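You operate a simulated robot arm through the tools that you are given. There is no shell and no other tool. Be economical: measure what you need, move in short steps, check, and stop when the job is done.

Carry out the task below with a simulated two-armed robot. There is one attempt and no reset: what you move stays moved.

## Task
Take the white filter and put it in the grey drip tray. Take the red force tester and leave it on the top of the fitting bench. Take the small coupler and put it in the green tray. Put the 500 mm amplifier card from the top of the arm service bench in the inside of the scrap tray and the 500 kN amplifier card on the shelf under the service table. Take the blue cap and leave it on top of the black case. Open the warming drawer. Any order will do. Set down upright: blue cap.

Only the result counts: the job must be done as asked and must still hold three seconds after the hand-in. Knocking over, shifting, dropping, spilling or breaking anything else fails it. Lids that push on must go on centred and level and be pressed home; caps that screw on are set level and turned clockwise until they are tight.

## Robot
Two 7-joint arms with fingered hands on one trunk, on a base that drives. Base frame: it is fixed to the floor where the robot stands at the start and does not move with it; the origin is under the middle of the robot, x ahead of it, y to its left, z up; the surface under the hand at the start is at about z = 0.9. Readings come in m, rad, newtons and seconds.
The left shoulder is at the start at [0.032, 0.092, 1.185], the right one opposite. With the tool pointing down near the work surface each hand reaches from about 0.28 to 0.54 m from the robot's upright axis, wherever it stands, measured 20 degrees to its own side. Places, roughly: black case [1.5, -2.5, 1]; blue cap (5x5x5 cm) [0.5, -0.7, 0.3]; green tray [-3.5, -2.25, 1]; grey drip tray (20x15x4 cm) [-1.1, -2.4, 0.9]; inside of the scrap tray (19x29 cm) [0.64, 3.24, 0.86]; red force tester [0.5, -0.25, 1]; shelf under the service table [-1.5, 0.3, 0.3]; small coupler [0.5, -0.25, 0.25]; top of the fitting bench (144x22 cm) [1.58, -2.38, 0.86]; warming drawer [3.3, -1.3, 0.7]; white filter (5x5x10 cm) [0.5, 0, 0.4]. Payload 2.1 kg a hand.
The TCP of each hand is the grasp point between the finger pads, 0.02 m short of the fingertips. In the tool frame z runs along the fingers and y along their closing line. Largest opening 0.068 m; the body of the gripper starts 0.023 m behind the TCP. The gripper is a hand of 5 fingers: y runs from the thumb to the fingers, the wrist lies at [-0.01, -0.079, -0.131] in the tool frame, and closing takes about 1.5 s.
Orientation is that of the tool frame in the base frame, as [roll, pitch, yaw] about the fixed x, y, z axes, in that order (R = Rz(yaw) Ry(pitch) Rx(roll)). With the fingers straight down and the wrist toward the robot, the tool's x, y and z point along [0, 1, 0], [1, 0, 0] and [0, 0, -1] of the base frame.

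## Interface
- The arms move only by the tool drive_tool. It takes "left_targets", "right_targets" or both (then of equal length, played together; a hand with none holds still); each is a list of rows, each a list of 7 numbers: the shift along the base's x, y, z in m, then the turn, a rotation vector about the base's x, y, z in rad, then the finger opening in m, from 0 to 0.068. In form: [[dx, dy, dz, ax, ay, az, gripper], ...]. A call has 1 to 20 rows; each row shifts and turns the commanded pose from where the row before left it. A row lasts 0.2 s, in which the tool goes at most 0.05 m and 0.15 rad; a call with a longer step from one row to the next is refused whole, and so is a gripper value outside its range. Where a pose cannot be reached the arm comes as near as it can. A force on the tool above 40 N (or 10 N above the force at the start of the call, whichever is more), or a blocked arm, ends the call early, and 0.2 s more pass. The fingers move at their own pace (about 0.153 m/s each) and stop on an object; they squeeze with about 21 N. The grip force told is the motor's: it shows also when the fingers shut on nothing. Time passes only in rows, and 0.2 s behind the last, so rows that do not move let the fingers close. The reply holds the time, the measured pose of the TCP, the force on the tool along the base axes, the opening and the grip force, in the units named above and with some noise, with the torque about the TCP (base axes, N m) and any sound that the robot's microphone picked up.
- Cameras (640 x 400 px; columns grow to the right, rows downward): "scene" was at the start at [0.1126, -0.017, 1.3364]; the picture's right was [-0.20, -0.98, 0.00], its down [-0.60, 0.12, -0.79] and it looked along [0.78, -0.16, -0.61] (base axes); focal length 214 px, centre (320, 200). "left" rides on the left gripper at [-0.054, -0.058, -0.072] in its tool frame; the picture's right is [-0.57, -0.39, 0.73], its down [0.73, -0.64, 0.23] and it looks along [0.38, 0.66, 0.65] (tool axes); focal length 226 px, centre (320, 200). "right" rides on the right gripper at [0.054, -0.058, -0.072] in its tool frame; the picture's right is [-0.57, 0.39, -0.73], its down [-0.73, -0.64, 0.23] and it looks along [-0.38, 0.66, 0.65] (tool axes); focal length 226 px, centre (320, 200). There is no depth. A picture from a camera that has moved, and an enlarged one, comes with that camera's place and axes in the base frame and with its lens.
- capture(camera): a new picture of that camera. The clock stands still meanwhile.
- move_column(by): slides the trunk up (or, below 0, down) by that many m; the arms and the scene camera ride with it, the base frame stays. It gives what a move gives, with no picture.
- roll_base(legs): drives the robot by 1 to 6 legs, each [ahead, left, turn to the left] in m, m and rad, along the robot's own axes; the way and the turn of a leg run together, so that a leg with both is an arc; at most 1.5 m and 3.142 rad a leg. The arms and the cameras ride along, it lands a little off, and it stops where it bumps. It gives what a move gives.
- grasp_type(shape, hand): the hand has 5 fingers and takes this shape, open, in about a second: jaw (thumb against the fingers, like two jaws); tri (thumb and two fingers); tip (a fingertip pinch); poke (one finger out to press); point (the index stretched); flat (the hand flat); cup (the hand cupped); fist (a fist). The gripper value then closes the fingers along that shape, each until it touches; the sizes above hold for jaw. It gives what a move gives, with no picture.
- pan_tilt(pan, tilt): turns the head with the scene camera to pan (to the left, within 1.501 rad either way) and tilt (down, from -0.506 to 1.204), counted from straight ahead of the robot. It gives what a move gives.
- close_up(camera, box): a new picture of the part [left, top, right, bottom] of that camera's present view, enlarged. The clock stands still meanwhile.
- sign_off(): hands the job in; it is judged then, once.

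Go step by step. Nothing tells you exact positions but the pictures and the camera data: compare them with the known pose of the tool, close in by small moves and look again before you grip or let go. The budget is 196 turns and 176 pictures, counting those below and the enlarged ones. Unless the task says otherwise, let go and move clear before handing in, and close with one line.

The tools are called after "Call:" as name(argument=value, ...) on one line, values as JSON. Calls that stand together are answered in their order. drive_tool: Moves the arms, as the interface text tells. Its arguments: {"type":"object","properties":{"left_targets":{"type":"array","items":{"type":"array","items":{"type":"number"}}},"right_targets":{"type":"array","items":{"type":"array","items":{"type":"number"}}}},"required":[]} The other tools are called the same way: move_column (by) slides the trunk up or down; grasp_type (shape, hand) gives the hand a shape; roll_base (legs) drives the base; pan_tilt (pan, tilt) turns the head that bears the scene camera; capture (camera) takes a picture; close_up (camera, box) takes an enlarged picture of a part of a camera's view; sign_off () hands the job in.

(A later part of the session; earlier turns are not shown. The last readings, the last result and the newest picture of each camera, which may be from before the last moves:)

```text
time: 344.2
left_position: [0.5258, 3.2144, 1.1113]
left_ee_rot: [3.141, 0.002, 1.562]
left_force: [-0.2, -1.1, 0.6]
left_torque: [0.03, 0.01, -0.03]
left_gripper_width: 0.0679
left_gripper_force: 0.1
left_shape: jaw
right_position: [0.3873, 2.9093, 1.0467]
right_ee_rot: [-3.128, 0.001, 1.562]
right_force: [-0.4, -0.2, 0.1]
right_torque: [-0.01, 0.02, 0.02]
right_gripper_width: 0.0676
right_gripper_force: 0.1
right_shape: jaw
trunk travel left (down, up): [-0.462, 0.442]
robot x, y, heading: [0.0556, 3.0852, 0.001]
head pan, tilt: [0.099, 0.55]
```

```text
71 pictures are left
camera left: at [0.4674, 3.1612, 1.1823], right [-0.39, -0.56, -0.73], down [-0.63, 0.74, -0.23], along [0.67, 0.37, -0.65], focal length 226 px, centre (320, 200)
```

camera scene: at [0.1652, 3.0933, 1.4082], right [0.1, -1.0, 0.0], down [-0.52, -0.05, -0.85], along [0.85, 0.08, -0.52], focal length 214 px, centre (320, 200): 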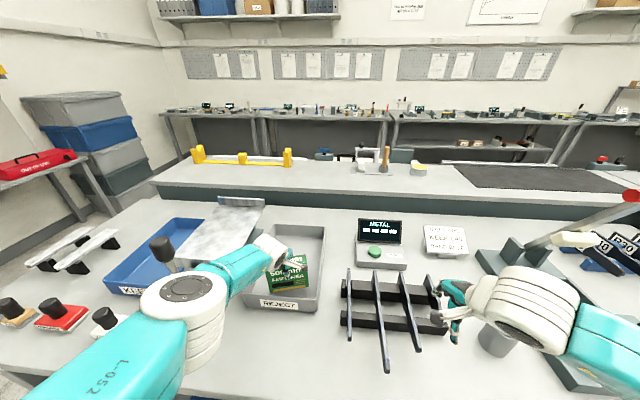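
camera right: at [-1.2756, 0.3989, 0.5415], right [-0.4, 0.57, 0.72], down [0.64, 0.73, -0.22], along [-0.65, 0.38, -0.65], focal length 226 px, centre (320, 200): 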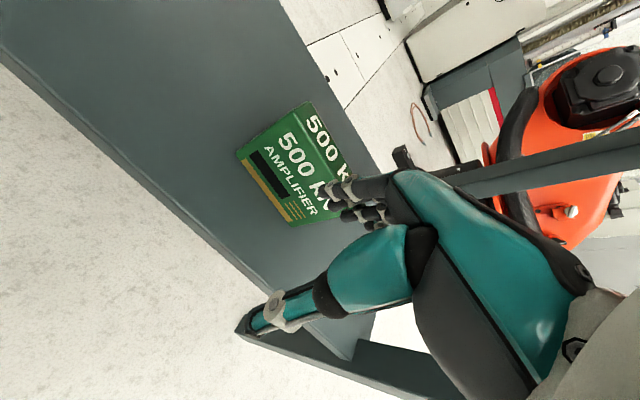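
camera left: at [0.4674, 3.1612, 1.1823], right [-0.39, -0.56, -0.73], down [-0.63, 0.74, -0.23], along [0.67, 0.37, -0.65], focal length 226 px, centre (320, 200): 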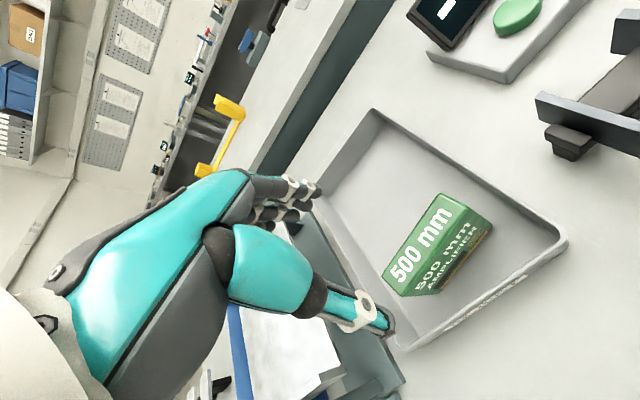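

The 500 mm card stands in the scrap tray. Next the blue cap: I'll raise the trunk, back off and drive sideways to the main bench.

Call:
move_column(by=0.12)

Call:
roll_base(legs=[[-0.55, 0, 0], [0, -1.3, 0], [0, -1.3, 0], [0, -1.06, 0]])

Call:
pan_tilt(pan=0, tilt=0.65)

Call:
capture(camera="scene")

```text
time: 345.7
left_position: [0.5285, 3.2172, 1.2301]
left_ee_rot: [3.141, 0.004, 1.56]
left_force: [-0.6, -0.4, -0.1]
left_torque: [0.02, 0.04, 0.01]
left_gripper_width: 0.068
left_gripper_force: 0.0
left_shape: jaw
right_position: [0.3874, 2.9083, 1.1669]
right_ee_rot: [-3.127, 0.002, 1.564]
right_force: [-0.2, 0.5, 0.6]
right_torque: [-0.02, -0.02, -0.04]
right_gripper_width: 0.0681
right_gripper_force: 0.1
right_shape: jaw
trunk travel left (down, up): [-0.582, 0.322]
robot x, y, heading: [0.0506, 3.0867, -0.003]
head pan, tilt: [0.099, 0.55]
```

```text
time: 366.5
left_position: [0.0093, -0.5102, 1.2293]
left_ee_rot: [-3.141, 0.003, 1.561]
left_force: [0.1, -0.1, -0.1]
left_torque: [0.0, 0.01, -0.01]
left_gripper_width: 0.0678
left_gripper_force: 0.0
left_shape: jaw
right_position: [-0.1314, -0.8195, 1.1667]
right_ee_rot: [-3.129, 0.0, 1.565]
right_force: [0.2, 0.0, 0.1]
right_torque: [-0.04, 0.01, -0.02]
right_gripper_width: 0.068
right_gripper_force: 0.0
right_shape: jaw
trunk travel left (down, up): [-0.582, 0.322]
robot x, y, heading: [-0.4631, -0.6481, -0.001]
head pan, tilt: [0.099, 0.55]
```

```text
time: 367.2
left_position: [0.0108, -0.5097, 1.2311]
left_ee_rot: [3.14, 0.003, 1.562]
left_force: [-0.8, -0.4, -0.5]
left_torque: [0.01, 0.03, 0.01]
left_gripper_width: 0.068
left_gripper_force: 0.1
left_shape: jaw
right_position: [-0.1306, -0.8194, 1.1673]
right_ee_rot: [-3.127, 0.001, 1.566]
right_force: [0.1, -0.3, -0.7]
right_torque: [-0.02, -0.01, 0.02]
right_gripper_width: 0.0682
right_gripper_force: 0.1
right_shape: jaw
trunk travel left (down, up): [-0.582, 0.322]
robot x, y, heading: [-0.466, -0.6435, -0.003]
head pan, tilt: [0.0, 0.649]
```

```text
70 pictures are left
camera scene: at [-0.3625, -0.6435, 1.4947], right [0.0, -1.0, 0.0], down [-0.6, 0.0, -0.8], along [0.8, 0.0, -0.6], focal length 214 px, centre (320, 200)
```

scene: 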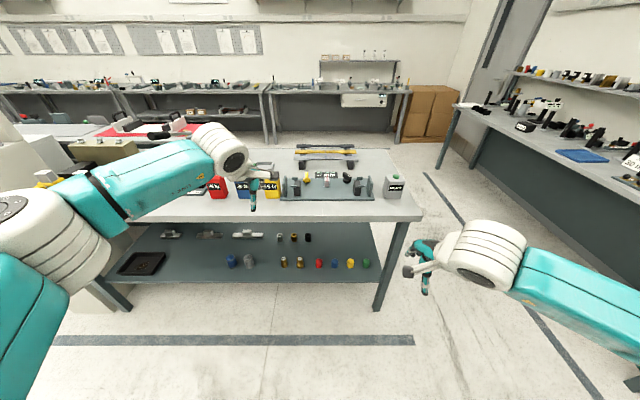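

The caps stand in a row on the shelf, blue at about y -0.745. I'll retract the left hand, lower the trunk and measure again.

Call:
drive_tool(left_targets=[[-0.03, 0, 0, 0, 0, 0, 0.068], [-0.03, 0, 0, 0, 0, 0, 0.068], [-0.03, 0, -0.02, 0, 0, 0, 0.068], [-0.02, 0, -0.04, 0, 0, 0, 0.068], [0, 0, -0.04, 0, 0, 0, 0.068]], right_targets=[[0.01, 0, -0.01, 0, 0, 0, 0.068], [0.01, 0, -0.01, 0, 0, 0, 0.068], [0.01, 0, -0.02, 0, 0, 0, 0.068], [0.01, 0, -0.02, 0, 0, 0, 0.068], [0.01, 0, -0.02, 0, 0, 0, 0.068]])

Call:
roll_base(legs=[[0, 0.07, 0]])

Call:
move_column(by=-0.4)

Call:
move_column(by=-0.178)

Call:
capture(camera="scene")

```text
time: 368.4
left_position: [-0.1034, -0.5098, 1.1284]
left_ee_rot: [3.142, 0.002, 1.561]
left_force: [-0.4, 0.2, -0.3]
left_torque: [-0.02, 0.03, 0.05]
left_gripper_width: 0.0681
left_gripper_force: 0.1
left_shape: jaw
right_position: [-0.0817, -0.8176, 1.0865]
right_ee_rot: [-3.127, 0.002, 1.563]
right_force: [-0.4, -0.2, 0.5]
right_torque: [-0.02, 0.01, 0.02]
right_gripper_width: 0.0678
right_gripper_force: 0.1
right_shape: jaw
trunk travel left (down, up): [-0.582, 0.322]
robot x, y, heading: [-0.4648, -0.6405, 0.004]
head pan, tilt: [0.0, 0.649]
```

```text
time: 369.4
left_position: [-0.1022, -0.4408, 1.1286]
left_ee_rot: [-3.141, 0.006, 1.562]
left_force: [0.4, -0.6, 0.0]
left_torque: [-0.02, -0.01, -0.02]
left_gripper_width: 0.0681
left_gripper_force: 0.0
left_shape: jaw
right_position: [-0.082, -0.7464, 1.0868]
right_ee_rot: [-3.128, 0.004, 1.565]
right_force: [0.7, -0.9, 0.7]
right_torque: [-0.02, 0.01, 0.02]
right_gripper_width: 0.0676
right_gripper_force: 0.0
right_shape: jaw
trunk travel left (down, up): [-0.582, 0.322]
robot x, y, heading: [-0.4625, -0.5737, -0.001]
head pan, tilt: [0.0, 0.649]
```

```text
time: 373.2
left_position: [-0.1024, -0.4395, 0.7292]
left_ee_rot: [3.141, 0.003, 1.563]
left_force: [-1.0, 0.2, 0.1]
left_torque: [-0.02, -0.04, 0.02]
left_gripper_width: 0.068
left_gripper_force: 0.0
left_shape: jaw
right_position: [-0.0814, -0.7486, 0.6871]
right_ee_rot: [-3.13, 0.0, 1.564]
right_force: [-0.5, 0.1, -0.1]
right_torque: [0.02, 0.02, 0.01]
right_gripper_width: 0.0679
right_gripper_force: 0.1
right_shape: jaw
trunk travel left (down, up): [-0.182, 0.722]
robot x, y, heading: [-0.4662, -0.5765, 0.003]
head pan, tilt: [0.0, 0.649]
```

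```text
time: 375.2
left_position: [-0.1032, -0.4397, 0.5508]
left_ee_rot: [3.141, 0.003, 1.563]
left_force: [0.0, -0.5, -0.9]
left_torque: [0.01, 0.03, 0.0]
left_gripper_width: 0.0679
left_gripper_force: 0.1
left_shape: jaw
right_position: [-0.0815, -0.7481, 0.5084]
right_ee_rot: [-3.129, 0.0, 1.565]
right_force: [0.3, 0.4, 0.4]
right_torque: [0.03, -0.03, 0.01]
right_gripper_width: 0.0677
right_gripper_force: 0.0
right_shape: jaw
trunk travel left (down, up): [-0.004, 0.9]
robot x, y, heading: [-0.4643, -0.5744, 0.005]
head pan, tilt: [0.0, 0.649]
```

```text
69 pictures are left
camera scene: at [-0.265, -0.5749, 0.9087], right [0.0, -1.0, 0.0], down [-0.6, 0.0, -0.8], along [0.8, 0.0, -0.6], focal length 214 px, centre (320, 200)
```

scene: 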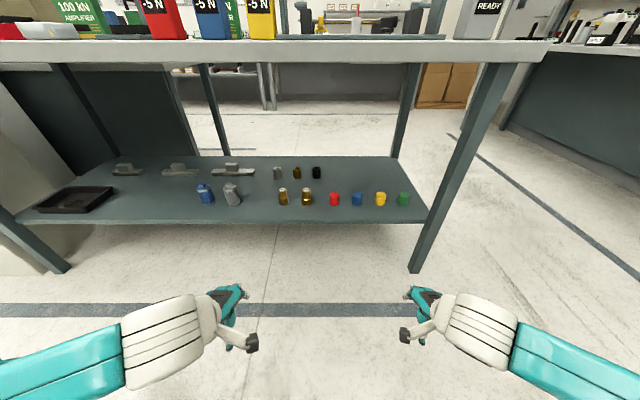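

The blue cap is at about [0.517, -0.744], in line with the right hand. Driving in under the bench top.

Call:
roll_base(legs=[[0.49, 0.004, -0.004]])

Call:
capture(camera="right")

```text
time: 378.0
left_position: [0.371, -0.4403, 0.5511]
left_ee_rot: [-3.141, 0.005, 1.555]
left_force: [-0.7, -0.1, -0.2]
left_torque: [0.01, 0.01, 0.0]
left_gripper_width: 0.0678
left_gripper_force: 0.2
left_shape: jaw
right_position: [0.3891, -0.7481, 0.5091]
right_ee_rot: [-3.128, 0.0, 1.558]
right_force: [0.4, -0.2, 0.2]
right_torque: [0.0, 0.0, 0.02]
right_gripper_width: 0.0683
right_gripper_force: 0.1
right_shape: jaw
trunk travel left (down, up): [-0.004, 0.9]
robot x, y, heading: [0.0084, -0.5706, -0.011]
head pan, tilt: [0.0, 0.649]
```

```text
68 pictures are left
camera right: at [0.3331, -0.6938, 0.5812], right [0.39, -0.57, 0.72], down [-0.65, -0.72, -0.22], along [0.65, -0.39, -0.65], focal length 226 px, centre (320, 200)
```

right: 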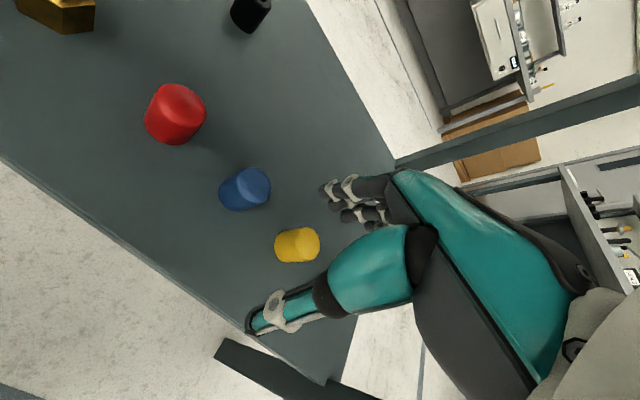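

Call:
drive_tool(right_targets=[[0.025, 0.002, -0.02, 0, 0, 0, 0.068], [0.025, 0.002, -0.02, 0, 0, 0, 0.068], [0.025, 0.001, -0.02, 0, 0, 0, 0.068], [0.025, 0, -0.02, 0, 0, 0, 0.068], [0, 0, 0, 0, 0, 0, 0.068]])

Call:
capture(camera="right")

```text
time: 379.2
left_position: [0.3718, -0.4414, 0.5494]
left_ee_rot: [3.141, 0.002, 1.555]
left_force: [0.5, -0.1, -0.7]
left_torque: [0.03, 0.01, 0.02]
left_gripper_width: 0.0681
left_gripper_force: 0.1
left_shape: jaw
right_position: [0.4912, -0.746, 0.4278]
right_ee_rot: [-3.128, 0.0, 1.559]
right_force: [-0.4, -0.1, 0.0]
right_torque: [0.01, 0.03, 0.01]
right_gripper_width: 0.068
right_gripper_force: 0.1
right_shape: jaw
trunk travel left (down, up): [-0.004, 0.9]
robot x, y, heading: [0.0048, -0.5746, -0.008]
head pan, tilt: [0.0, 0.649]
```

```text
67 pictures are left
camera right: at [0.4342, -0.6912, 0.5009], right [0.39, -0.57, 0.72], down [-0.65, -0.72, -0.22], along [0.65, -0.39, -0.65], focal length 226 px, centre (320, 200)
```

right: 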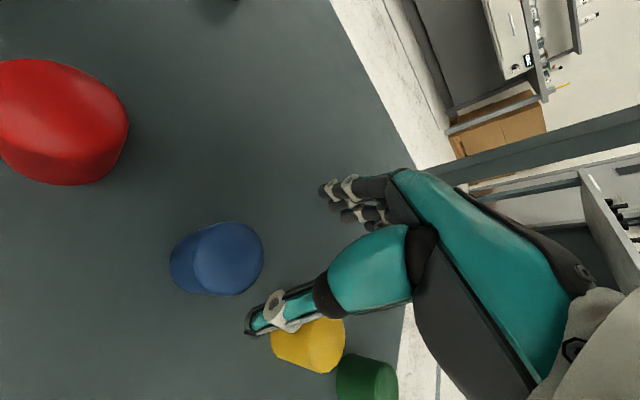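

Call:
drive_tool(right_targets=[[-0.006, 0.004, -0.02, 0, 0, 0, 0.068], [0, 0, -0.02, 0, 0, 0, 0.068], [0, 0, 0, 0, 0, 0, 0.068]])

Call:
capture(camera="right")

```text
time: 380.0
left_position: [0.3713, -0.4413, 0.5503]
left_ee_rot: [-3.142, 0.004, 1.555]
left_force: [0.1, -0.5, 0.1]
left_torque: [-0.01, 0.0, -0.03]
left_gripper_width: 0.068
left_gripper_force: 0.0
left_shape: jaw
right_position: [0.4861, -0.7417, 0.3881]
right_ee_rot: [-3.128, 0.002, 1.557]
right_force: [-0.1, -0.4, -0.7]
right_torque: [0.0, -0.01, -0.01]
right_gripper_width: 0.0678
right_gripper_force: 0.0
right_shape: jaw
trunk travel left (down, up): [-0.004, 0.9]
robot x, y, heading: [0.0064, -0.5732, -0.013]
head pan, tilt: [0.0, 0.649]
```

```text
66 pictures are left
camera right: at [0.429, -0.6867, 0.46], right [0.39, -0.57, 0.72], down [-0.65, -0.72, -0.22], along [0.65, -0.39, -0.65], focal length 226 px, centre (320, 200)
```

right: 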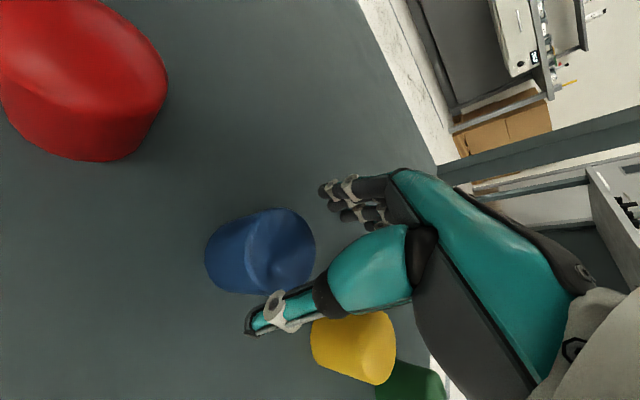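

Projecting the TCP straight down lands right on the cap's centre. Lowering and closing.

Call:
drive_tool(right_targets=[[0, 0, -0.02, 0, 0, 0, 0.068], [0, 0, -0.02, 0, 0, 0, 0.068], [0, 0, 0, 0, 0, 0, 0.068]])

Call:
capture(camera="right")

```text
time: 380.8
left_position: [0.371, -0.4409, 0.5511]
left_ee_rot: [-3.141, 0.004, 1.555]
left_force: [-0.7, 0.3, 0.0]
left_torque: [-0.03, -0.03, -0.01]
left_gripper_width: 0.0679
left_gripper_force: 0.0
left_shape: jaw
right_position: [0.4827, -0.7404, 0.3484]
right_ee_rot: [-3.129, 0.001, 1.557]
right_force: [-0.1, 0.0, 2.5]
right_torque: [0.02, -0.02, -0.02]
right_gripper_width: 0.0683
right_gripper_force: 0.1
right_shape: jaw
trunk travel left (down, up): [-0.004, 0.9]
robot x, y, heading: [0.0089, -0.5707, -0.011]
head pan, tilt: [0.0, 0.649]
```

```text
65 pictures are left
camera right: at [0.4259, -0.6859, 0.4206], right [0.39, -0.57, 0.72], down [-0.65, -0.72, -0.22], along [0.65, -0.39, -0.65], focal length 226 px, centre (320, 200)
```

right: 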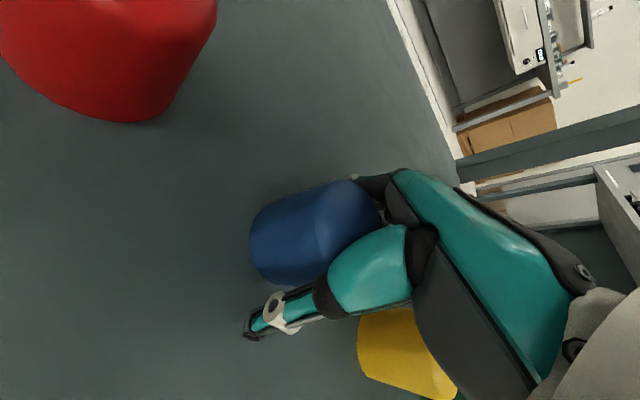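

Call:
drive_tool(right_targets=[[0, 0, 0.002, 0, 0, 0, 0.05], [0, 0, 0, 0, 0, 0, 0.03], [0, 0, 0, 0, 0, 0, 0.01], [0, 0, 0, 0, 0, 0, 0.0], [0, 0, 0, 0, 0, 0, 0.0], [0, 0, 0, 0, 0, 0, 0.0], [0, 0, 0.02, 0, 0, 0, 0.0], [0, 0, 0.03, 0, 0, 0, 0.0], [0, 0, 0.04, 0, 0, 0, 0.0], [0, 0, 0.04, 0, 0, 0, 0.0]])

Call:
capture(camera="right")

```text
time: 383.0
left_position: [0.3704, -0.4409, 0.5504]
left_ee_rot: [-3.139, 0.005, 1.556]
left_force: [-0.1, 0.0, 0.2]
left_torque: [-0.03, -0.02, 0.02]
left_gripper_width: 0.0679
left_gripper_force: 0.1
left_shape: jaw
right_position: [0.4848, -0.7411, 0.4837]
right_ee_rot: [-3.127, 0.0, 1.556]
right_force: [-0.2, 0.1, -1.3]
right_torque: [-0.02, 0.0, 0.0]
right_gripper_width: 0.0358
right_gripper_force: 21.1
right_shape: jaw
trunk travel left (down, up): [-0.004, 0.9]
robot x, y, heading: [0.0099, -0.5707, -0.011]
head pan, tilt: [0.0, 0.649]
```

```text
64 pictures are left
camera right: at [0.4281, -0.685, 0.5567], right [0.39, -0.57, 0.72], down [-0.65, -0.72, -0.22], along [0.65, -0.39, -0.66], focal length 226 px, centre (320, 200)
```

right: 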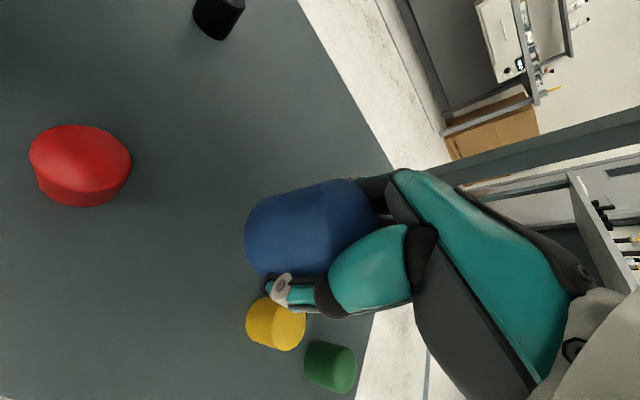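

The blue cap is held upright. Backing out, raising the trunk, and looking at the red force tester.

Call:
roll_base(legs=[[-0.5, 0, 0.01]])

Call:
move_column(by=0.4)

Call:
move_column(by=0.22)

Call:
roll_base(legs=[[0, 0.22, 0]])

Call:
capture(camera="scene")

```text
time: 386.0
left_position: [-0.1348, -0.4349, 0.551]
left_ee_rot: [-3.14, 0.004, 1.574]
left_force: [-0.1, -0.6, -0.4]
left_torque: [0.0, 0.01, 0.0]
left_gripper_width: 0.0677
left_gripper_force: 0.1
left_shape: jaw
right_position: [-0.0146, -0.7312, 0.4842]
right_ee_rot: [-3.129, -0.001, 1.578]
right_force: [-0.6, -0.7, -0.4]
right_torque: [0.02, -0.01, -0.04]
right_gripper_width: 0.0355
right_gripper_force: 20.8
right_shape: jaw
trunk travel left (down, up): [-0.004, 0.9]
robot x, y, heading: [-0.4978, -0.5743, 0.01]
head pan, tilt: [0.0, 0.649]
```

```text
time: 389.8
left_position: [-0.1346, -0.4345, 0.9509]
left_ee_rot: [3.142, 0.003, 1.574]
left_force: [0.5, 0.4, 0.1]
left_torque: [0.02, -0.01, 0.0]
left_gripper_width: 0.068
left_gripper_force: 0.1
left_shape: jaw
right_position: [-0.0152, -0.7303, 0.8836]
right_ee_rot: [-3.128, -0.001, 1.577]
right_force: [0.3, -0.1, 0.2]
right_torque: [-0.02, -0.01, -0.01]
right_gripper_width: 0.0353
right_gripper_force: 21.6
right_shape: jaw
trunk travel left (down, up): [-0.404, 0.5]
robot x, y, heading: [-0.4918, -0.5718, 0.013]
head pan, tilt: [0.0, 0.649]
```

```text
time: 392.1
left_position: [-0.1342, -0.4334, 1.1721]
left_ee_rot: [-3.139, 0.004, 1.573]
left_force: [-1.0, 0.1, -0.1]
left_torque: [-0.03, 0.05, 0.0]
left_gripper_width: 0.0679
left_gripper_force: 0.0
left_shape: jaw
right_position: [-0.0143, -0.7319, 1.1048]
right_ee_rot: [-3.128, 0.001, 1.579]
right_force: [-0.5, 0.1, -0.5]
right_torque: [0.02, 0.02, 0.0]
right_gripper_width: 0.0352
right_gripper_force: 20.8
right_shape: jaw
trunk travel left (down, up): [-0.624, 0.28]
robot x, y, heading: [-0.4969, -0.573, 0.011]
head pan, tilt: [0.0, 0.649]
```

```text
time: 393.8
left_position: [-0.1374, -0.22, 1.17]
left_ee_rot: [-3.141, 0.003, 1.58]
left_force: [0.4, 0.0, -1.2]
left_torque: [-0.03, 0.0, 0.01]
left_gripper_width: 0.0679
left_gripper_force: 0.1
left_shape: jaw
right_position: [-0.0172, -0.5169, 1.1046]
right_ee_rot: [-3.128, 0.002, 1.579]
right_force: [0.0, 0.3, -0.4]
right_torque: [-0.02, -0.01, -0.05]
right_gripper_width: 0.0354
right_gripper_force: 20.9
right_shape: jaw
trunk travel left (down, up): [-0.624, 0.28]
robot x, y, heading: [-0.4987, -0.3669, 0.011]
head pan, tilt: [0.0, 0.649]
```

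```text
63 pictures are left
camera scene: at [-0.3968, -0.3585, 1.5368], right [0.01, -1.0, 0.0], down [-0.6, -0.01, -0.8], along [0.8, 0.01, -0.6], focal length 214 px, centre (320, 200)
```

scene: 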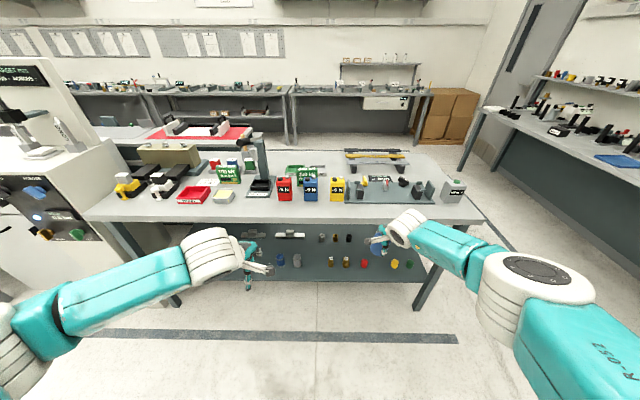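

Call:
close_up(camera="scene", box=[255, 160, 355, 215])

Call:
roll_base(legs=[[0.3, 0.03, -0.01]])

Call:
capture(camera="left")

Call:
close_up(camera="scene", box=[180, 130, 420, 280])

```text
6.40 times, centred on (305, 188) of scene
camera zoom: at [-0.3968, -0.3585, 1.5368], right [0.01, -1.0, 0.0], down [-0.6, -0.01, -0.8], along [0.8, 0.01, -0.6], focal length 1373 px, centre (416, 280)
```

zoom: 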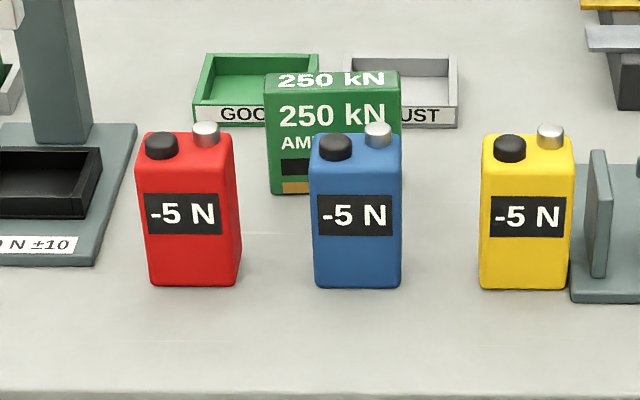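

```text
time: 395.8
left_position: [0.1658, -0.1961, 1.1712]
left_ee_rot: [-3.14, 0.003, 1.563]
left_force: [-0.2, 0.2, -0.2]
left_torque: [-0.02, 0.01, 0.01]
left_gripper_width: 0.0678
left_gripper_force: 0.0
left_shape: jaw
right_position: [0.2823, -0.4944, 1.1036]
right_ee_rot: [-3.129, -0.001, 1.564]
right_force: [0.0, 0.4, -0.7]
right_torque: [0.0, 0.0, 0.0]
right_gripper_width: 0.0352
right_gripper_force: 21.2
right_shape: jaw
trunk travel left (down, up): [-0.624, 0.28]
robot x, y, heading: [-0.1977, -0.332, -0.0]
head pan, tilt: [0.0, 0.649]
```

```text
61 pictures are left
camera left: at [0.1085, -0.2483, 1.2431], right [-0.39, -0.56, -0.73], down [-0.63, 0.74, -0.23], along [0.67, 0.37, -0.65], focal length 226 px, centre (320, 200)
```

left: 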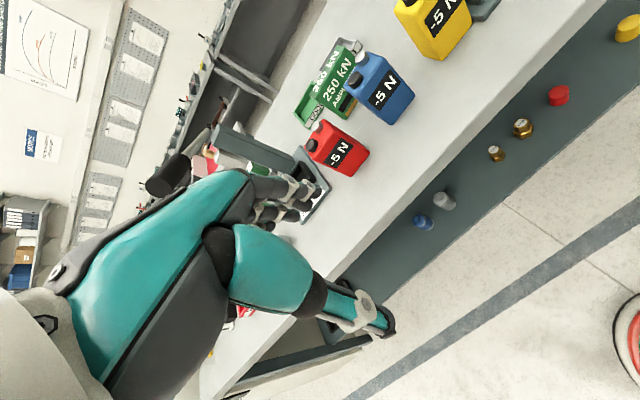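

```text
2.67 times, centred on (300, 205) of scene
camera zoom: at [-0.0948, -0.3301, 1.5367], right [0.0, -1.0, 0.0], down [-0.61, 0.0, -0.8], along [0.8, 0.0, -0.61], focal length 572 px, centre (373, 187)
```

zoom: 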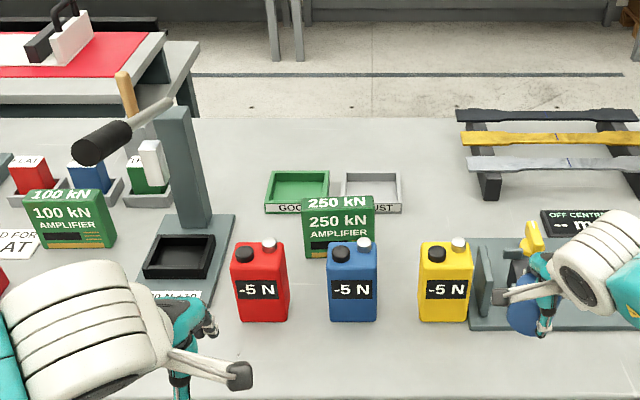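

The red tester is about 4.2 cm deep, 6.8 cm wide, at [0.455, -0.184], body top near 1.007 with small knobs above. I'll raise and tuck the right hand, roll in and put the left hand above it.

Call:
drive_tool(right_targets=[[-0.03, 0, 0.03, 0, 0, 0, 0], [-0.03, 0, 0.03, 0, 0, 0, 0], [-0.03, 0, 0.03, 0, 0, 0, 0], [-0.02, 0, 0.02, 0, 0, 0, 0]])

Call:
roll_base(legs=[[0.19, 0.012, 0]])

Call:
drive_tool(left_targets=[[0.03, 0, 0, 0, 0, 0, 0.068], [0.03, 0, -0.02, 0, 0, 0, 0.068], [0.03, 0, -0.03, 0, 0, 0, 0.068], [0, 0, -0.02, 0, 0, 0, 0.068], [0, 0, 0, 0, 0, 0, 0.068]])

Call:
capture(camera="left")

Call:
capture(camera="scene")

```text
time: 396.8
left_position: [0.1653, -0.1952, 1.172]
left_ee_rot: [3.141, 0.002, 1.562]
left_force: [0.2, -0.6, 0.1]
left_torque: [0.0, -0.01, 0.02]
left_gripper_width: 0.0678
left_gripper_force: 0.1
left_shape: jaw
right_position: [0.1707, -0.491, 1.2117]
right_ee_rot: [-3.13, 0.002, 1.563]
right_force: [-0.3, -0.2, 0.4]
right_torque: [-0.01, 0.0, 0.01]
right_gripper_width: 0.0334
right_gripper_force: 21.0
right_shape: jaw
trunk travel left (down, up): [-0.624, 0.28]
robot x, y, heading: [-0.2011, -0.3275, -0.001]
head pan, tilt: [0.0, 0.649]
```

```text
time: 398.4
left_position: [0.3512, -0.1863, 1.1708]
left_ee_rot: [-3.139, 0.003, 1.554]
left_force: [0.3, -0.8, 0.7]
left_torque: [-0.02, -0.04, 0.01]
left_gripper_width: 0.0679
left_gripper_force: 0.2
left_shape: jaw
right_position: [0.3543, -0.4818, 1.2108]
right_ee_rot: [-3.128, -0.001, 1.558]
right_force: [0.4, -0.5, -0.6]
right_torque: [-0.01, 0.0, 0.03]
right_gripper_width: 0.0332
right_gripper_force: 21.0
right_shape: jaw
trunk travel left (down, up): [-0.624, 0.28]
robot x, y, heading: [-0.0131, -0.3189, -0.011]
head pan, tilt: [0.0, 0.649]
```

```text
time: 399.6
left_position: [0.4396, -0.1855, 1.1001]
left_ee_rot: [3.141, 0.004, 1.555]
left_force: [0.4, 0.9, 0.2]
left_torque: [0.02, 0.03, 0.03]
left_gripper_width: 0.0677
left_gripper_force: 0.0
left_shape: jaw
right_position: [0.3544, -0.4827, 1.2112]
right_ee_rot: [-3.129, -0.001, 1.558]
right_force: [0.7, -0.4, -0.2]
right_torque: [0.01, 0.0, 0.02]
right_gripper_width: 0.0331
right_gripper_force: 21.5
right_shape: jaw
trunk travel left (down, up): [-0.624, 0.28]
robot x, y, heading: [-0.0126, -0.3179, -0.011]
head pan, tilt: [0.0, 0.649]
```

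```text
59 pictures are left
camera left: at [0.381, -0.2383, 1.1723], right [-0.4, -0.56, -0.73], down [-0.63, 0.74, -0.23], along [0.67, 0.36, -0.65], focal length 226 px, centre (320, 200)
```

left: 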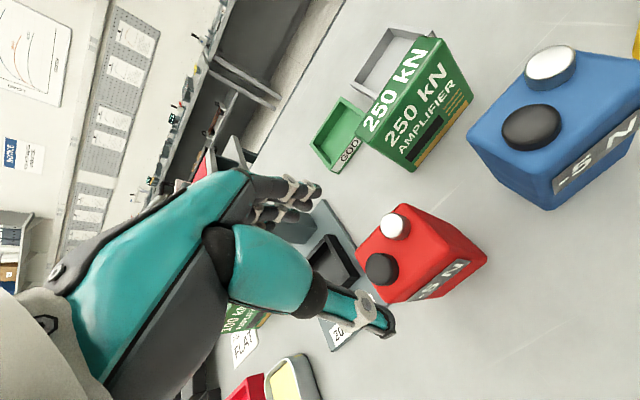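

```text
58 pictures are left
camera scene: at [0.0885, -0.3196, 1.5368], right [-0.01, -1.0, 0.0], down [-0.6, 0.0, -0.8], along [0.8, -0.01, -0.6], focal length 214 px, centre (320, 200)
```

scene: 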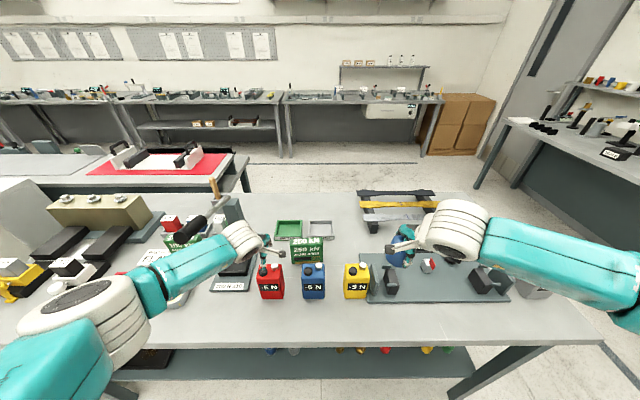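

The tester's top centre lies under the TCP within half a centimetre. I'll correct 8 mm forward and descend.

Call:
drive_tool(left_targets=[[0.008, 0, -0.025, 0, 0, 0, 0.068], [0, 0, -0.025, 0, 0, 0, 0.068], [0, 0, -0.025, 0, 0, 0, 0.068], [0, 0, 0, 0, 0, 0, 0.068]])

Call:
capture(camera="left")

```text
time: 400.6
left_position: [0.4466, -0.1875, 1.0262]
left_ee_rot: [-3.141, 0.004, 1.554]
left_force: [0.3, 0.4, -0.1]
left_torque: [0.03, -0.01, 0.02]
left_gripper_width: 0.0679
left_gripper_force: 0.0
left_shape: jaw
right_position: [0.3555, -0.4809, 1.2119]
right_ee_rot: [-3.127, 0.001, 1.56]
right_force: [-0.2, 0.0, -0.5]
right_torque: [0.01, 0.0, 0.01]
right_gripper_width: 0.0332
right_gripper_force: 20.6
right_shape: jaw
trunk travel left (down, up): [-0.624, 0.28]
robot x, y, heading: [-0.0121, -0.3178, -0.005]
head pan, tilt: [0.0, 0.649]
```

```text
57 pictures are left
camera left: at [0.3885, -0.2388, 1.0984], right [-0.4, -0.56, -0.73], down [-0.63, 0.74, -0.23], along [0.67, 0.36, -0.65], focal length 226 px, centre (320, 200)
```

left: 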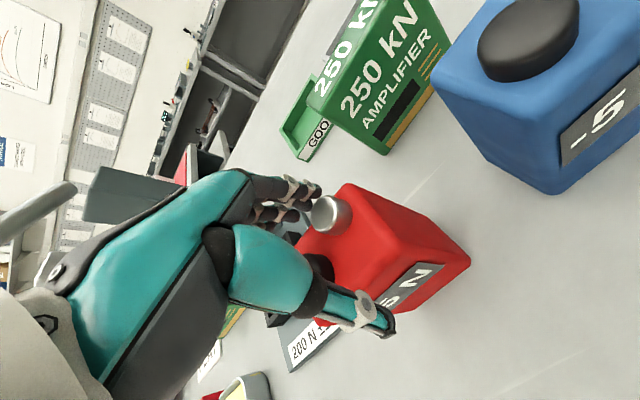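

Call:
drive_tool(left_targets=[[0.002, 0, -0.007, 0, 0, 0, 0.068], [0, 0, -0.007, 0, 0, 0, 0.068], [0, 0, -0.006, 0, 0, 0, 0.068], [0, 0, 0, 0, 0, 0, 0.068]])

Call:
capture(camera="left")

```text
time: 401.6
left_position: [0.4471, -0.1869, 1.0264]
left_ee_rot: [3.14, 0.004, 1.558]
left_force: [-0.7, 0.3, -0.1]
left_torque: [0.02, 0.01, -0.02]
left_gripper_width: 0.0678
left_gripper_force: 0.0
left_shape: jaw
left hand out of reach, approached as far as the arm can: row 1, 2, 3
right_position: [0.3546, -0.4815, 1.2101]
right_ee_rot: [-3.128, -0.001, 1.558]
right_force: [0.6, 0.7, -0.7]
right_torque: [0.0, 0.0, 0.02]
right_gripper_width: 0.0332
right_gripper_force: 21.9
right_shape: jaw
trunk travel left (down, up): [-0.624, 0.28]
robot x, y, heading: [-0.0121, -0.3183, -0.002]
head pan, tilt: [0.0, 0.649]
```

```text
56 pictures are left
camera left: at [0.3886, -0.2389, 1.0985], right [-0.4, -0.56, -0.73], down [-0.63, 0.74, -0.23], along [0.67, 0.37, -0.65], focal length 226 px, centre (320, 200)
```

left: 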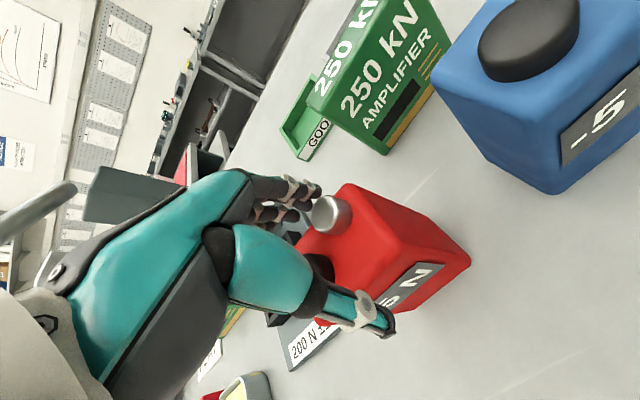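

Out of arm reach at this trunk height, so I'll lower with the trunk instead.

Call:
move_column(by=-0.016)

Call:
capture(camera="left")

```text
time: 402.2
left_position: [0.4463, -0.1871, 1.0102]
left_ee_rot: [-3.141, 0.002, 1.556]
left_force: [0.9, 0.0, 0.0]
left_torque: [-0.04, 0.0, 0.01]
left_gripper_width: 0.0679
left_gripper_force: 0.0
left_shape: jaw
right_position: [0.3541, -0.482, 1.1947]
right_ee_rot: [-3.129, 0.0, 1.557]
right_force: [0.7, -0.3, -0.6]
right_torque: [0.01, 0.01, 0.0]
right_gripper_width: 0.033
right_gripper_force: 20.7
right_shape: jaw
trunk travel left (down, up): [-0.608, 0.296]
robot x, y, heading: [-0.0179, -0.3177, -0.002]
head pan, tilt: [0.0, 0.649]
```

```text
55 pictures are left
camera left: at [0.3882, -0.2392, 1.0824], right [-0.4, -0.56, -0.73], down [-0.63, 0.74, -0.23], along [0.67, 0.36, -0.65], focal length 226 px, centre (320, 200)
```

left: 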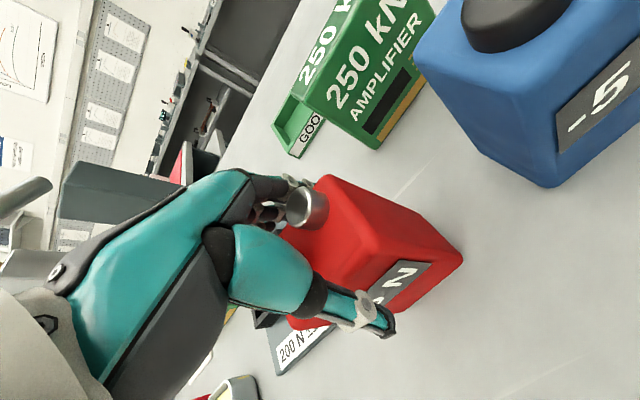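

The hand sits about 1.5 cm right of the tester's middle; I'll shift left slightly, then go down a few mm.

Call:
drive_tool(left_targets=[[0, 0.006, 0.001, 0, 0, 0, 0.068], [0, 0.006, 0, 0, 0, 0, 0.068], [0, 0, 0, 0, 0, 0, 0.068]])

Call:
move_column(by=-0.006)

Call:
capture(camera="left")

```text
time: 403.0
left_position: [0.4464, -0.1746, 1.0111]
left_ee_rot: [-3.14, 0.002, 1.557]
left_force: [0.6, 0.1, -0.2]
left_torque: [0.02, -0.01, -0.04]
left_gripper_width: 0.0681
left_gripper_force: 0.1
left_shape: jaw
right_position: [0.3543, -0.4825, 1.1959]
right_ee_rot: [-3.126, 0.0, 1.56]
right_force: [-0.2, -0.1, -0.4]
right_torque: [0.0, 0.01, 0.0]
right_gripper_width: 0.0333
right_gripper_force: 21.0
right_shape: jaw
trunk travel left (down, up): [-0.608, 0.296]
robot x, y, heading: [-0.0126, -0.3213, -0.004]
head pan, tilt: [0.0, 0.649]
```

```text
time: 403.5
left_position: [0.4461, -0.1735, 1.0044]
left_ee_rot: [-3.138, 0.003, 1.557]
left_force: [1.2, -0.5, 1.5]
left_torque: [0.0, -0.06, 0.0]
left_gripper_width: 0.068
left_gripper_force: 0.2
left_shape: jaw
right_position: [0.3545, -0.4828, 1.1907]
right_ee_rot: [-3.131, 0.0, 1.557]
right_force: [-0.2, -0.2, 0.1]
right_torque: [0.01, 0.01, 0.0]
right_gripper_width: 0.033
right_gripper_force: 21.4
right_shape: jaw
trunk travel left (down, up): [-0.602, 0.302]
robot x, y, heading: [-0.0109, -0.3214, -0.009]
head pan, tilt: [0.0, 0.649]
```

```text
54 pictures are left
camera left: at [0.389, -0.2271, 1.077], right [-0.4, -0.56, -0.73], down [-0.63, 0.74, -0.23], along [0.67, 0.37, -0.65], focal length 226 px, centre (320, 200)
```

left: 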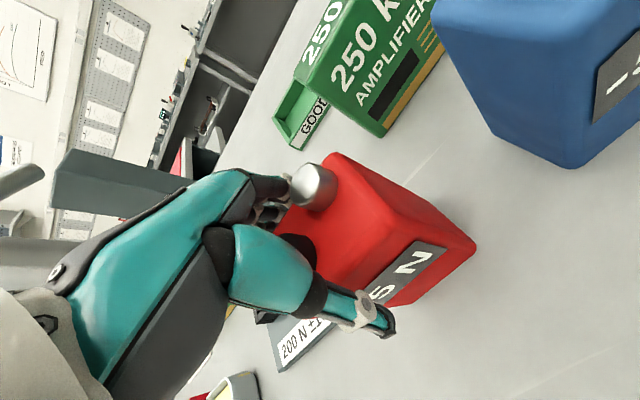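

Slight contact on top; closing and lifting.

Call:
drive_tool(left_targets=[[0.002, 0, 0, 0, 0, 0, 0.055], [0, 0, 0, 0, 0, 0, 0.04], [0, 0, 0, 0, 0, 0, 0.02], [0, 0, 0, 0, 0, 0, 0.0], [0, 0, 0, 0, 0, 0, 0.0], [0, 0, 0, 0, 0, 0, 0.0], [0, 0, 0, 0, 0, 0, 0.0], [0, 0, 0.01, 0, 0, 0, 0.0], [0, 0, 0.015, 0, 0, 0, 0.0], [0, 0, 0.02, 0, 0, 0, 0.0]])

Call:
capture(camera="left")

```text
time: 405.7
left_position: [0.466, -0.1923, 1.04]
left_ee_rot: [-3.137, 0.005, 1.556]
left_force: [1.0, 0.1, -2.4]
left_torque: [0.02, -0.02, -0.01]
left_gripper_width: 0.0455
left_gripper_force: 20.6
left_shape: jaw
left hand out of reach, approached as far as the arm can: row 8, 9, 10
right_position: [0.3539, -0.4821, 1.1895]
right_ee_rot: [-3.127, 0.0, 1.557]
right_force: [-0.7, 0.9, -0.9]
right_torque: [0.01, 0.0, 0.02]
right_gripper_width: 0.0331
right_gripper_force: 20.7
right_shape: jaw
trunk travel left (down, up): [-0.602, 0.302]
robot x, y, heading: [-0.0113, -0.3161, -0.008]
head pan, tilt: [0.0, 0.649]
```

```text
53 pictures are left
camera left: at [0.408, -0.2447, 1.1116], right [-0.4, -0.56, -0.73], down [-0.63, 0.74, -0.23], along [0.67, 0.37, -0.65], focal length 226 px, centre (320, 200)
```

left: 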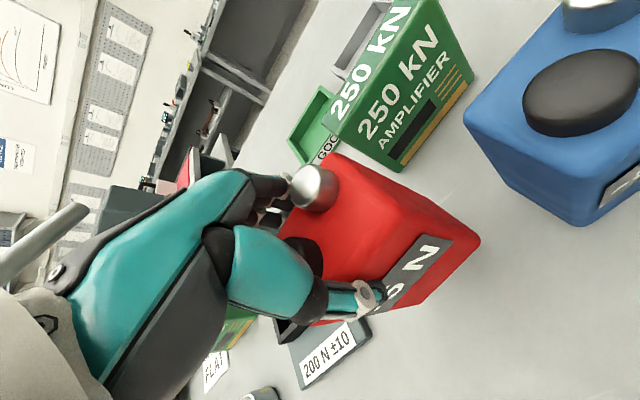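

The tester is gripped and lifting. I'll raise with the trunk and back straight off.

Call:
move_column(by=0.12)

Call:
roll_base(legs=[[-0.45, 0, 0.008]])

Call:
capture(camera="scene")

Call:
capture(camera="right")

```text
time: 407.2
left_position: [0.4648, -0.1918, 1.1582]
left_ee_rot: [-3.141, 0.003, 1.555]
left_force: [0.9, 0.1, -2.3]
left_torque: [0.0, -0.02, 0.0]
left_gripper_width: 0.0455
left_gripper_force: 20.9
left_shape: jaw
right_position: [0.3549, -0.4826, 1.3083]
right_ee_rot: [-3.128, -0.001, 1.558]
right_force: [-0.5, -1.1, -0.8]
right_torque: [0.02, 0.02, 0.01]
right_gripper_width: 0.0335
right_gripper_force: 20.6
right_shape: jaw
trunk travel left (down, up): [-0.722, 0.182]
robot x, y, heading: [-0.0139, -0.3191, -0.008]
head pan, tilt: [0.0, 0.649]
```

```text
time: 410.0
left_position: [0.0119, -0.1871, 1.1596]
left_ee_rot: [-3.14, 0.004, 1.564]
left_force: [-0.5, -0.6, -2.9]
left_torque: [0.02, 0.01, -0.02]
left_gripper_width: 0.0453
left_gripper_force: 20.5
left_shape: jaw
right_position: [-0.0957, -0.4776, 1.3091]
right_ee_rot: [-3.13, -0.001, 1.566]
right_force: [0.0, -0.6, -0.3]
right_torque: [0.02, 0.01, 0.01]
right_gripper_width: 0.0333
right_gripper_force: 21.0
right_shape: jaw
trunk travel left (down, up): [-0.722, 0.182]
robot x, y, heading: [-0.4628, -0.316, -0.001]
head pan, tilt: [0.0, 0.649]
```

```text
52 pictures are left
camera scene: at [-0.365, -0.3174, 1.6348], right [0.0, -1.0, 0.0], down [-0.6, 0.0, -0.8], along [0.8, 0.0, -0.6], focal length 214 px, centre (320, 200)
```

scene: 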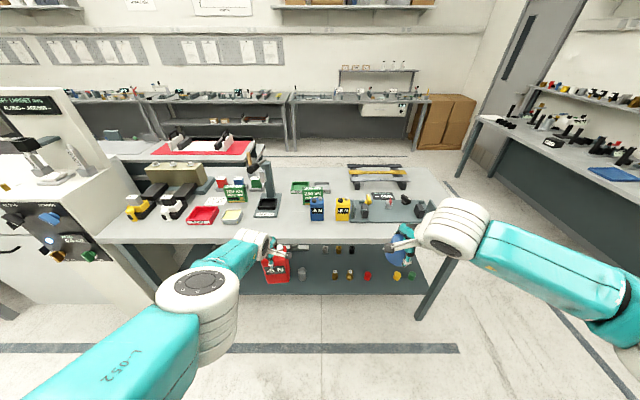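

```text
51 pictures are left
camera right: at [-0.1527, -0.423, 1.381], right [0.39, -0.57, 0.72], down [-0.65, -0.73, -0.22], along [0.65, -0.38, -0.65], focal length 226 px, centre (320, 200)
```

right: 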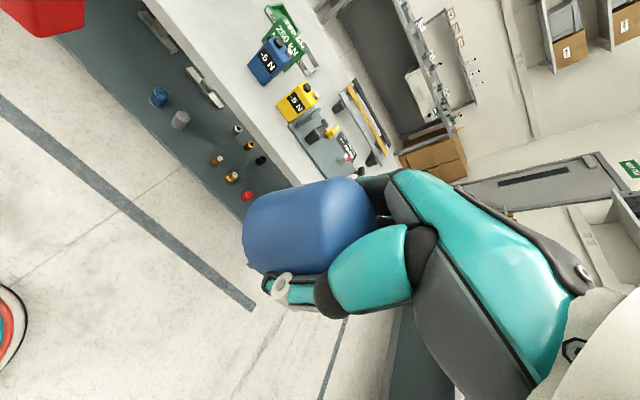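

Both items are held securely. I'll drive to the fitting bench at the right-hand wall.

Call:
roll_base(legs=[[0, 0, -1.57], [1.1, 0, 0], [0, 1.0, 0], [0, 0.85, 0]])

Call:
pan_tilt(pan=0, tilt=0.5)

Call:
capture(camera="scene")

```text
time: 428.4
left_position: [1.6122, -1.8065, 1.1585]
left_ee_rot: [-3.139, 0.002, 0.007]
left_force: [0.1, -0.1, -3.3]
left_torque: [-0.04, -0.05, 0.01]
left_gripper_width: 0.0453
left_gripper_force: 21.0
left_shape: jaw
right_position: [1.3184, -1.7032, 1.3083]
right_ee_rot: [-3.128, 0.001, 0.009]
right_force: [0.9, -0.1, -0.2]
right_torque: [0.0, -0.01, -0.02]
right_gripper_width: 0.0332
right_gripper_force: 21.5
right_shape: jaw
trunk travel left (down, up): [-0.722, 0.182]
robot x, y, heading: [1.4736, -1.3326, -1.557]
head pan, tilt: [0.0, 0.649]
```

```text
time: 429.1
left_position: [1.6107, -1.8062, 1.1585]
left_ee_rot: [-3.139, 0.004, 0.006]
left_force: [0.2, 0.4, -2.7]
left_torque: [-0.01, 0.02, 0.0]
left_gripper_width: 0.0451
left_gripper_force: 21.6
left_shape: jaw
right_position: [1.3182, -1.704, 1.3085]
right_ee_rot: [-3.129, 0.0, 0.009]
right_force: [-0.4, -0.1, -0.2]
right_torque: [-0.04, 0.03, 0.02]
right_gripper_width: 0.033
right_gripper_force: 20.8
right_shape: jaw
trunk travel left (down, up): [-0.722, 0.182]
robot x, y, heading: [1.4701, -1.3302, -1.554]
head pan, tilt: [0.0, 0.499]
```

```text
50 pictures are left
camera scene: at [1.4757, -1.4348, 1.6481], right [-1.0, -0.01, 0.0], down [-0.01, 0.48, -0.88], along [0.01, -0.88, -0.48], focal length 214 px, centre (320, 200)
```

scene: 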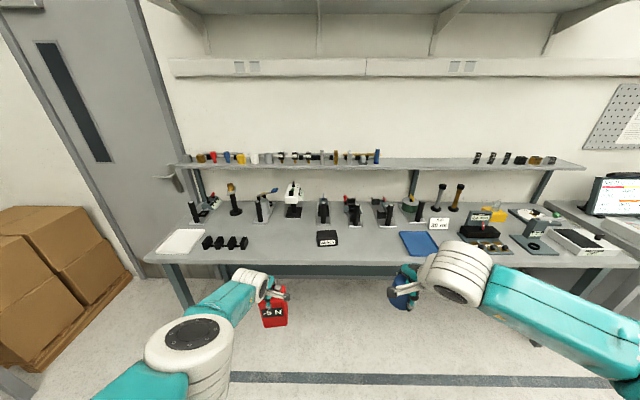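

Call:
close_up(camera="scene", box=[140, 170, 460, 290])

Call:
close_up(camera="scene", box=[290, 210, 370, 260])

```text
2.00 times, centred on (300, 230) of scene
camera zoom: at [1.4757, -1.4348, 1.6481], right [-1.0, -0.01, 0.0], down [-0.01, 0.48, -0.88], along [0.01, -0.88, -0.48], focal length 429 px, centre (360, 140)
```

zoom: 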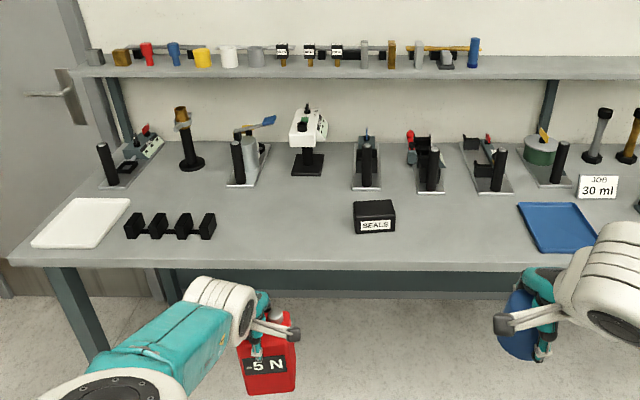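

```text
8.00 times, centred on (330, 235) of scene
camera zoom: at [1.4757, -1.4348, 1.6481], right [-1.0, -0.01, 0.0], down [-0.01, 0.48, -0.88], along [0.01, -0.88, -0.48], focal length 1716 px, centre (240, -80)
```

zoom: 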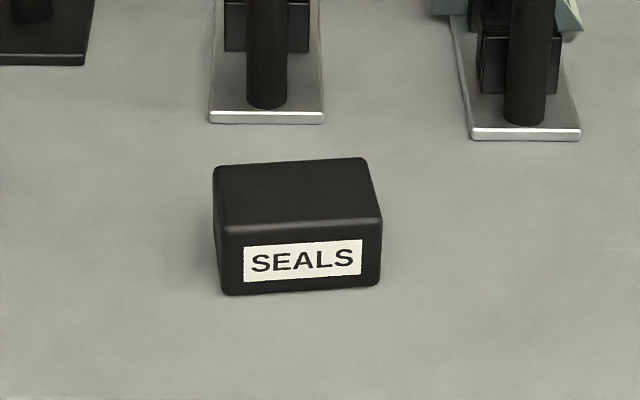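

The black SEALS case is at about [1.449, -2.387], top z 0.914; free bench surface lies to its left for the tester. I'll position the base in front of both spots.

Call:
roll_base(legs=[[0.2, 0.13, -0.017], [0.36, 0, 0]])

Call:
pan_tilt(pan=0, tilt=0.8)

Call:
capture(camera="scene")

Call:
capture(camera="right")

```text
time: 432.8
left_position: [1.739, -2.3641, 1.1586]
left_ee_rot: [-3.139, 0.003, -0.007]
left_force: [-0.2, 0.9, -2.6]
left_torque: [0.0, 0.0, 0.03]
left_gripper_width: 0.0453
left_gripper_force: 20.6
left_shape: jaw
right_position: [1.4478, -2.2572, 1.3089]
right_ee_rot: [-3.127, 0.001, -0.004]
right_force: [-0.5, -0.2, -0.8]
right_torque: [-0.01, -0.02, 0.02]
right_gripper_width: 0.0328
right_gripper_force: 21.4
right_shape: jaw
trunk travel left (down, up): [-0.722, 0.182]
robot x, y, heading: [1.6056, -1.884, -1.567]
head pan, tilt: [0.0, 0.499]
```

```text
time: 433.6
left_position: [1.7386, -2.3627, 1.1584]
left_ee_rot: [-3.141, 0.003, -0.007]
left_force: [0.9, 1.0, -2.5]
left_torque: [0.0, 0.01, -0.01]
left_gripper_width: 0.0453
left_gripper_force: 20.7
left_shape: jaw
right_position: [1.4475, -2.2578, 1.3085]
right_ee_rot: [-3.129, 0.0, -0.003]
right_force: [-0.7, 0.1, 0.2]
right_torque: [-0.01, -0.04, 0.01]
right_gripper_width: 0.0328
right_gripper_force: 20.8
right_shape: jaw
trunk travel left (down, up): [-0.722, 0.182]
robot x, y, heading: [1.6053, -1.8876, -1.571]
head pan, tilt: [0.0, 0.799]
```

```text
47 pictures are left
camera scene: at [1.6088, -1.9802, 1.6222], right [-1.0, 0.0, 0.0], down [0.0, 0.72, -0.7], along [0.0, -0.7, -0.72], focal length 214 px, centre (320, 200)
```

scene: 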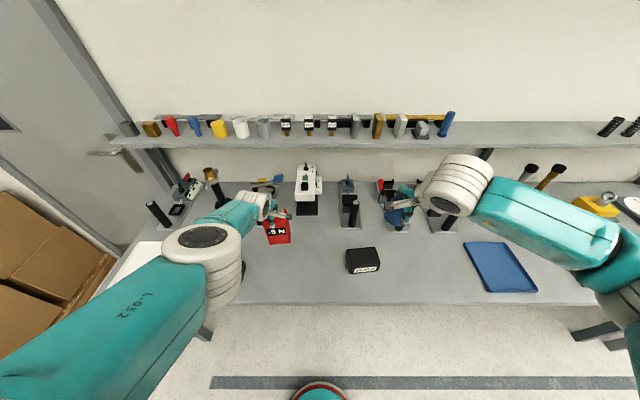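

```text
46 pictures are left
camera right: at [1.5028, -2.1998, 1.3808], right [-0.57, -0.39, 0.72], down [-0.73, 0.65, -0.22], along [-0.38, -0.65, -0.66], focal length 226 px, centre (320, 200)
```

right: 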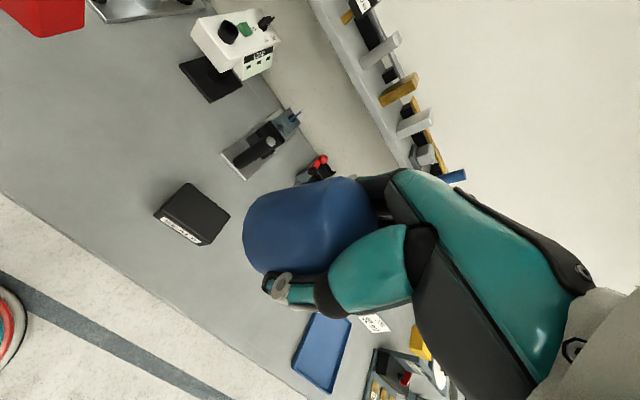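

Refined case centre: (1.456, -2.378). I'll lower the trunk 14 cm; the tester then hovers just above clear bench surface.

Call:
move_column(by=-0.14)

Call:
capture(camera="left")

```text
time: 435.3
left_position: [1.7404, -2.3642, 1.0164]
left_ee_rot: [-3.134, 0.004, -0.005]
left_force: [0.0, 0.2, -2.9]
left_torque: [0.0, 0.03, -0.01]
left_gripper_width: 0.0454
left_gripper_force: 20.8
left_shape: jaw
right_position: [1.4481, -2.2559, 1.1695]
right_ee_rot: [-3.127, 0.001, -0.004]
right_force: [0.3, 0.2, -1.1]
right_torque: [-0.02, -0.01, 0.01]
right_gripper_width: 0.0329
right_gripper_force: 20.8
right_shape: jaw
trunk travel left (down, up): [-0.582, 0.322]
robot x, y, heading: [1.6063, -1.8871, -1.569]
head pan, tilt: [0.0, 0.799]
```

```text
45 pictures are left
camera left: at [1.6867, -2.3048, 1.0887], right [-0.57, 0.4, -0.72], down [0.74, 0.64, -0.23], along [0.37, -0.66, -0.65], focal length 226 px, centre (320, 200)
```

left: 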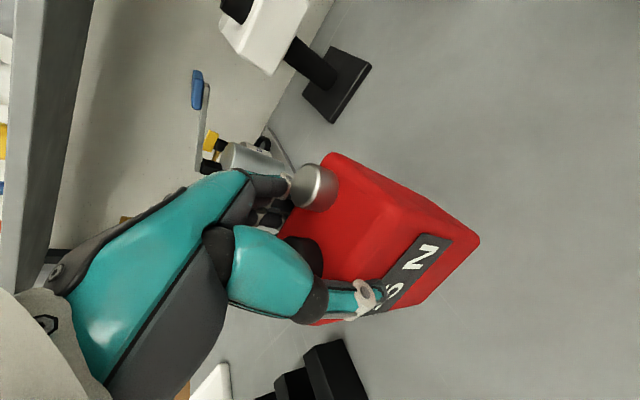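

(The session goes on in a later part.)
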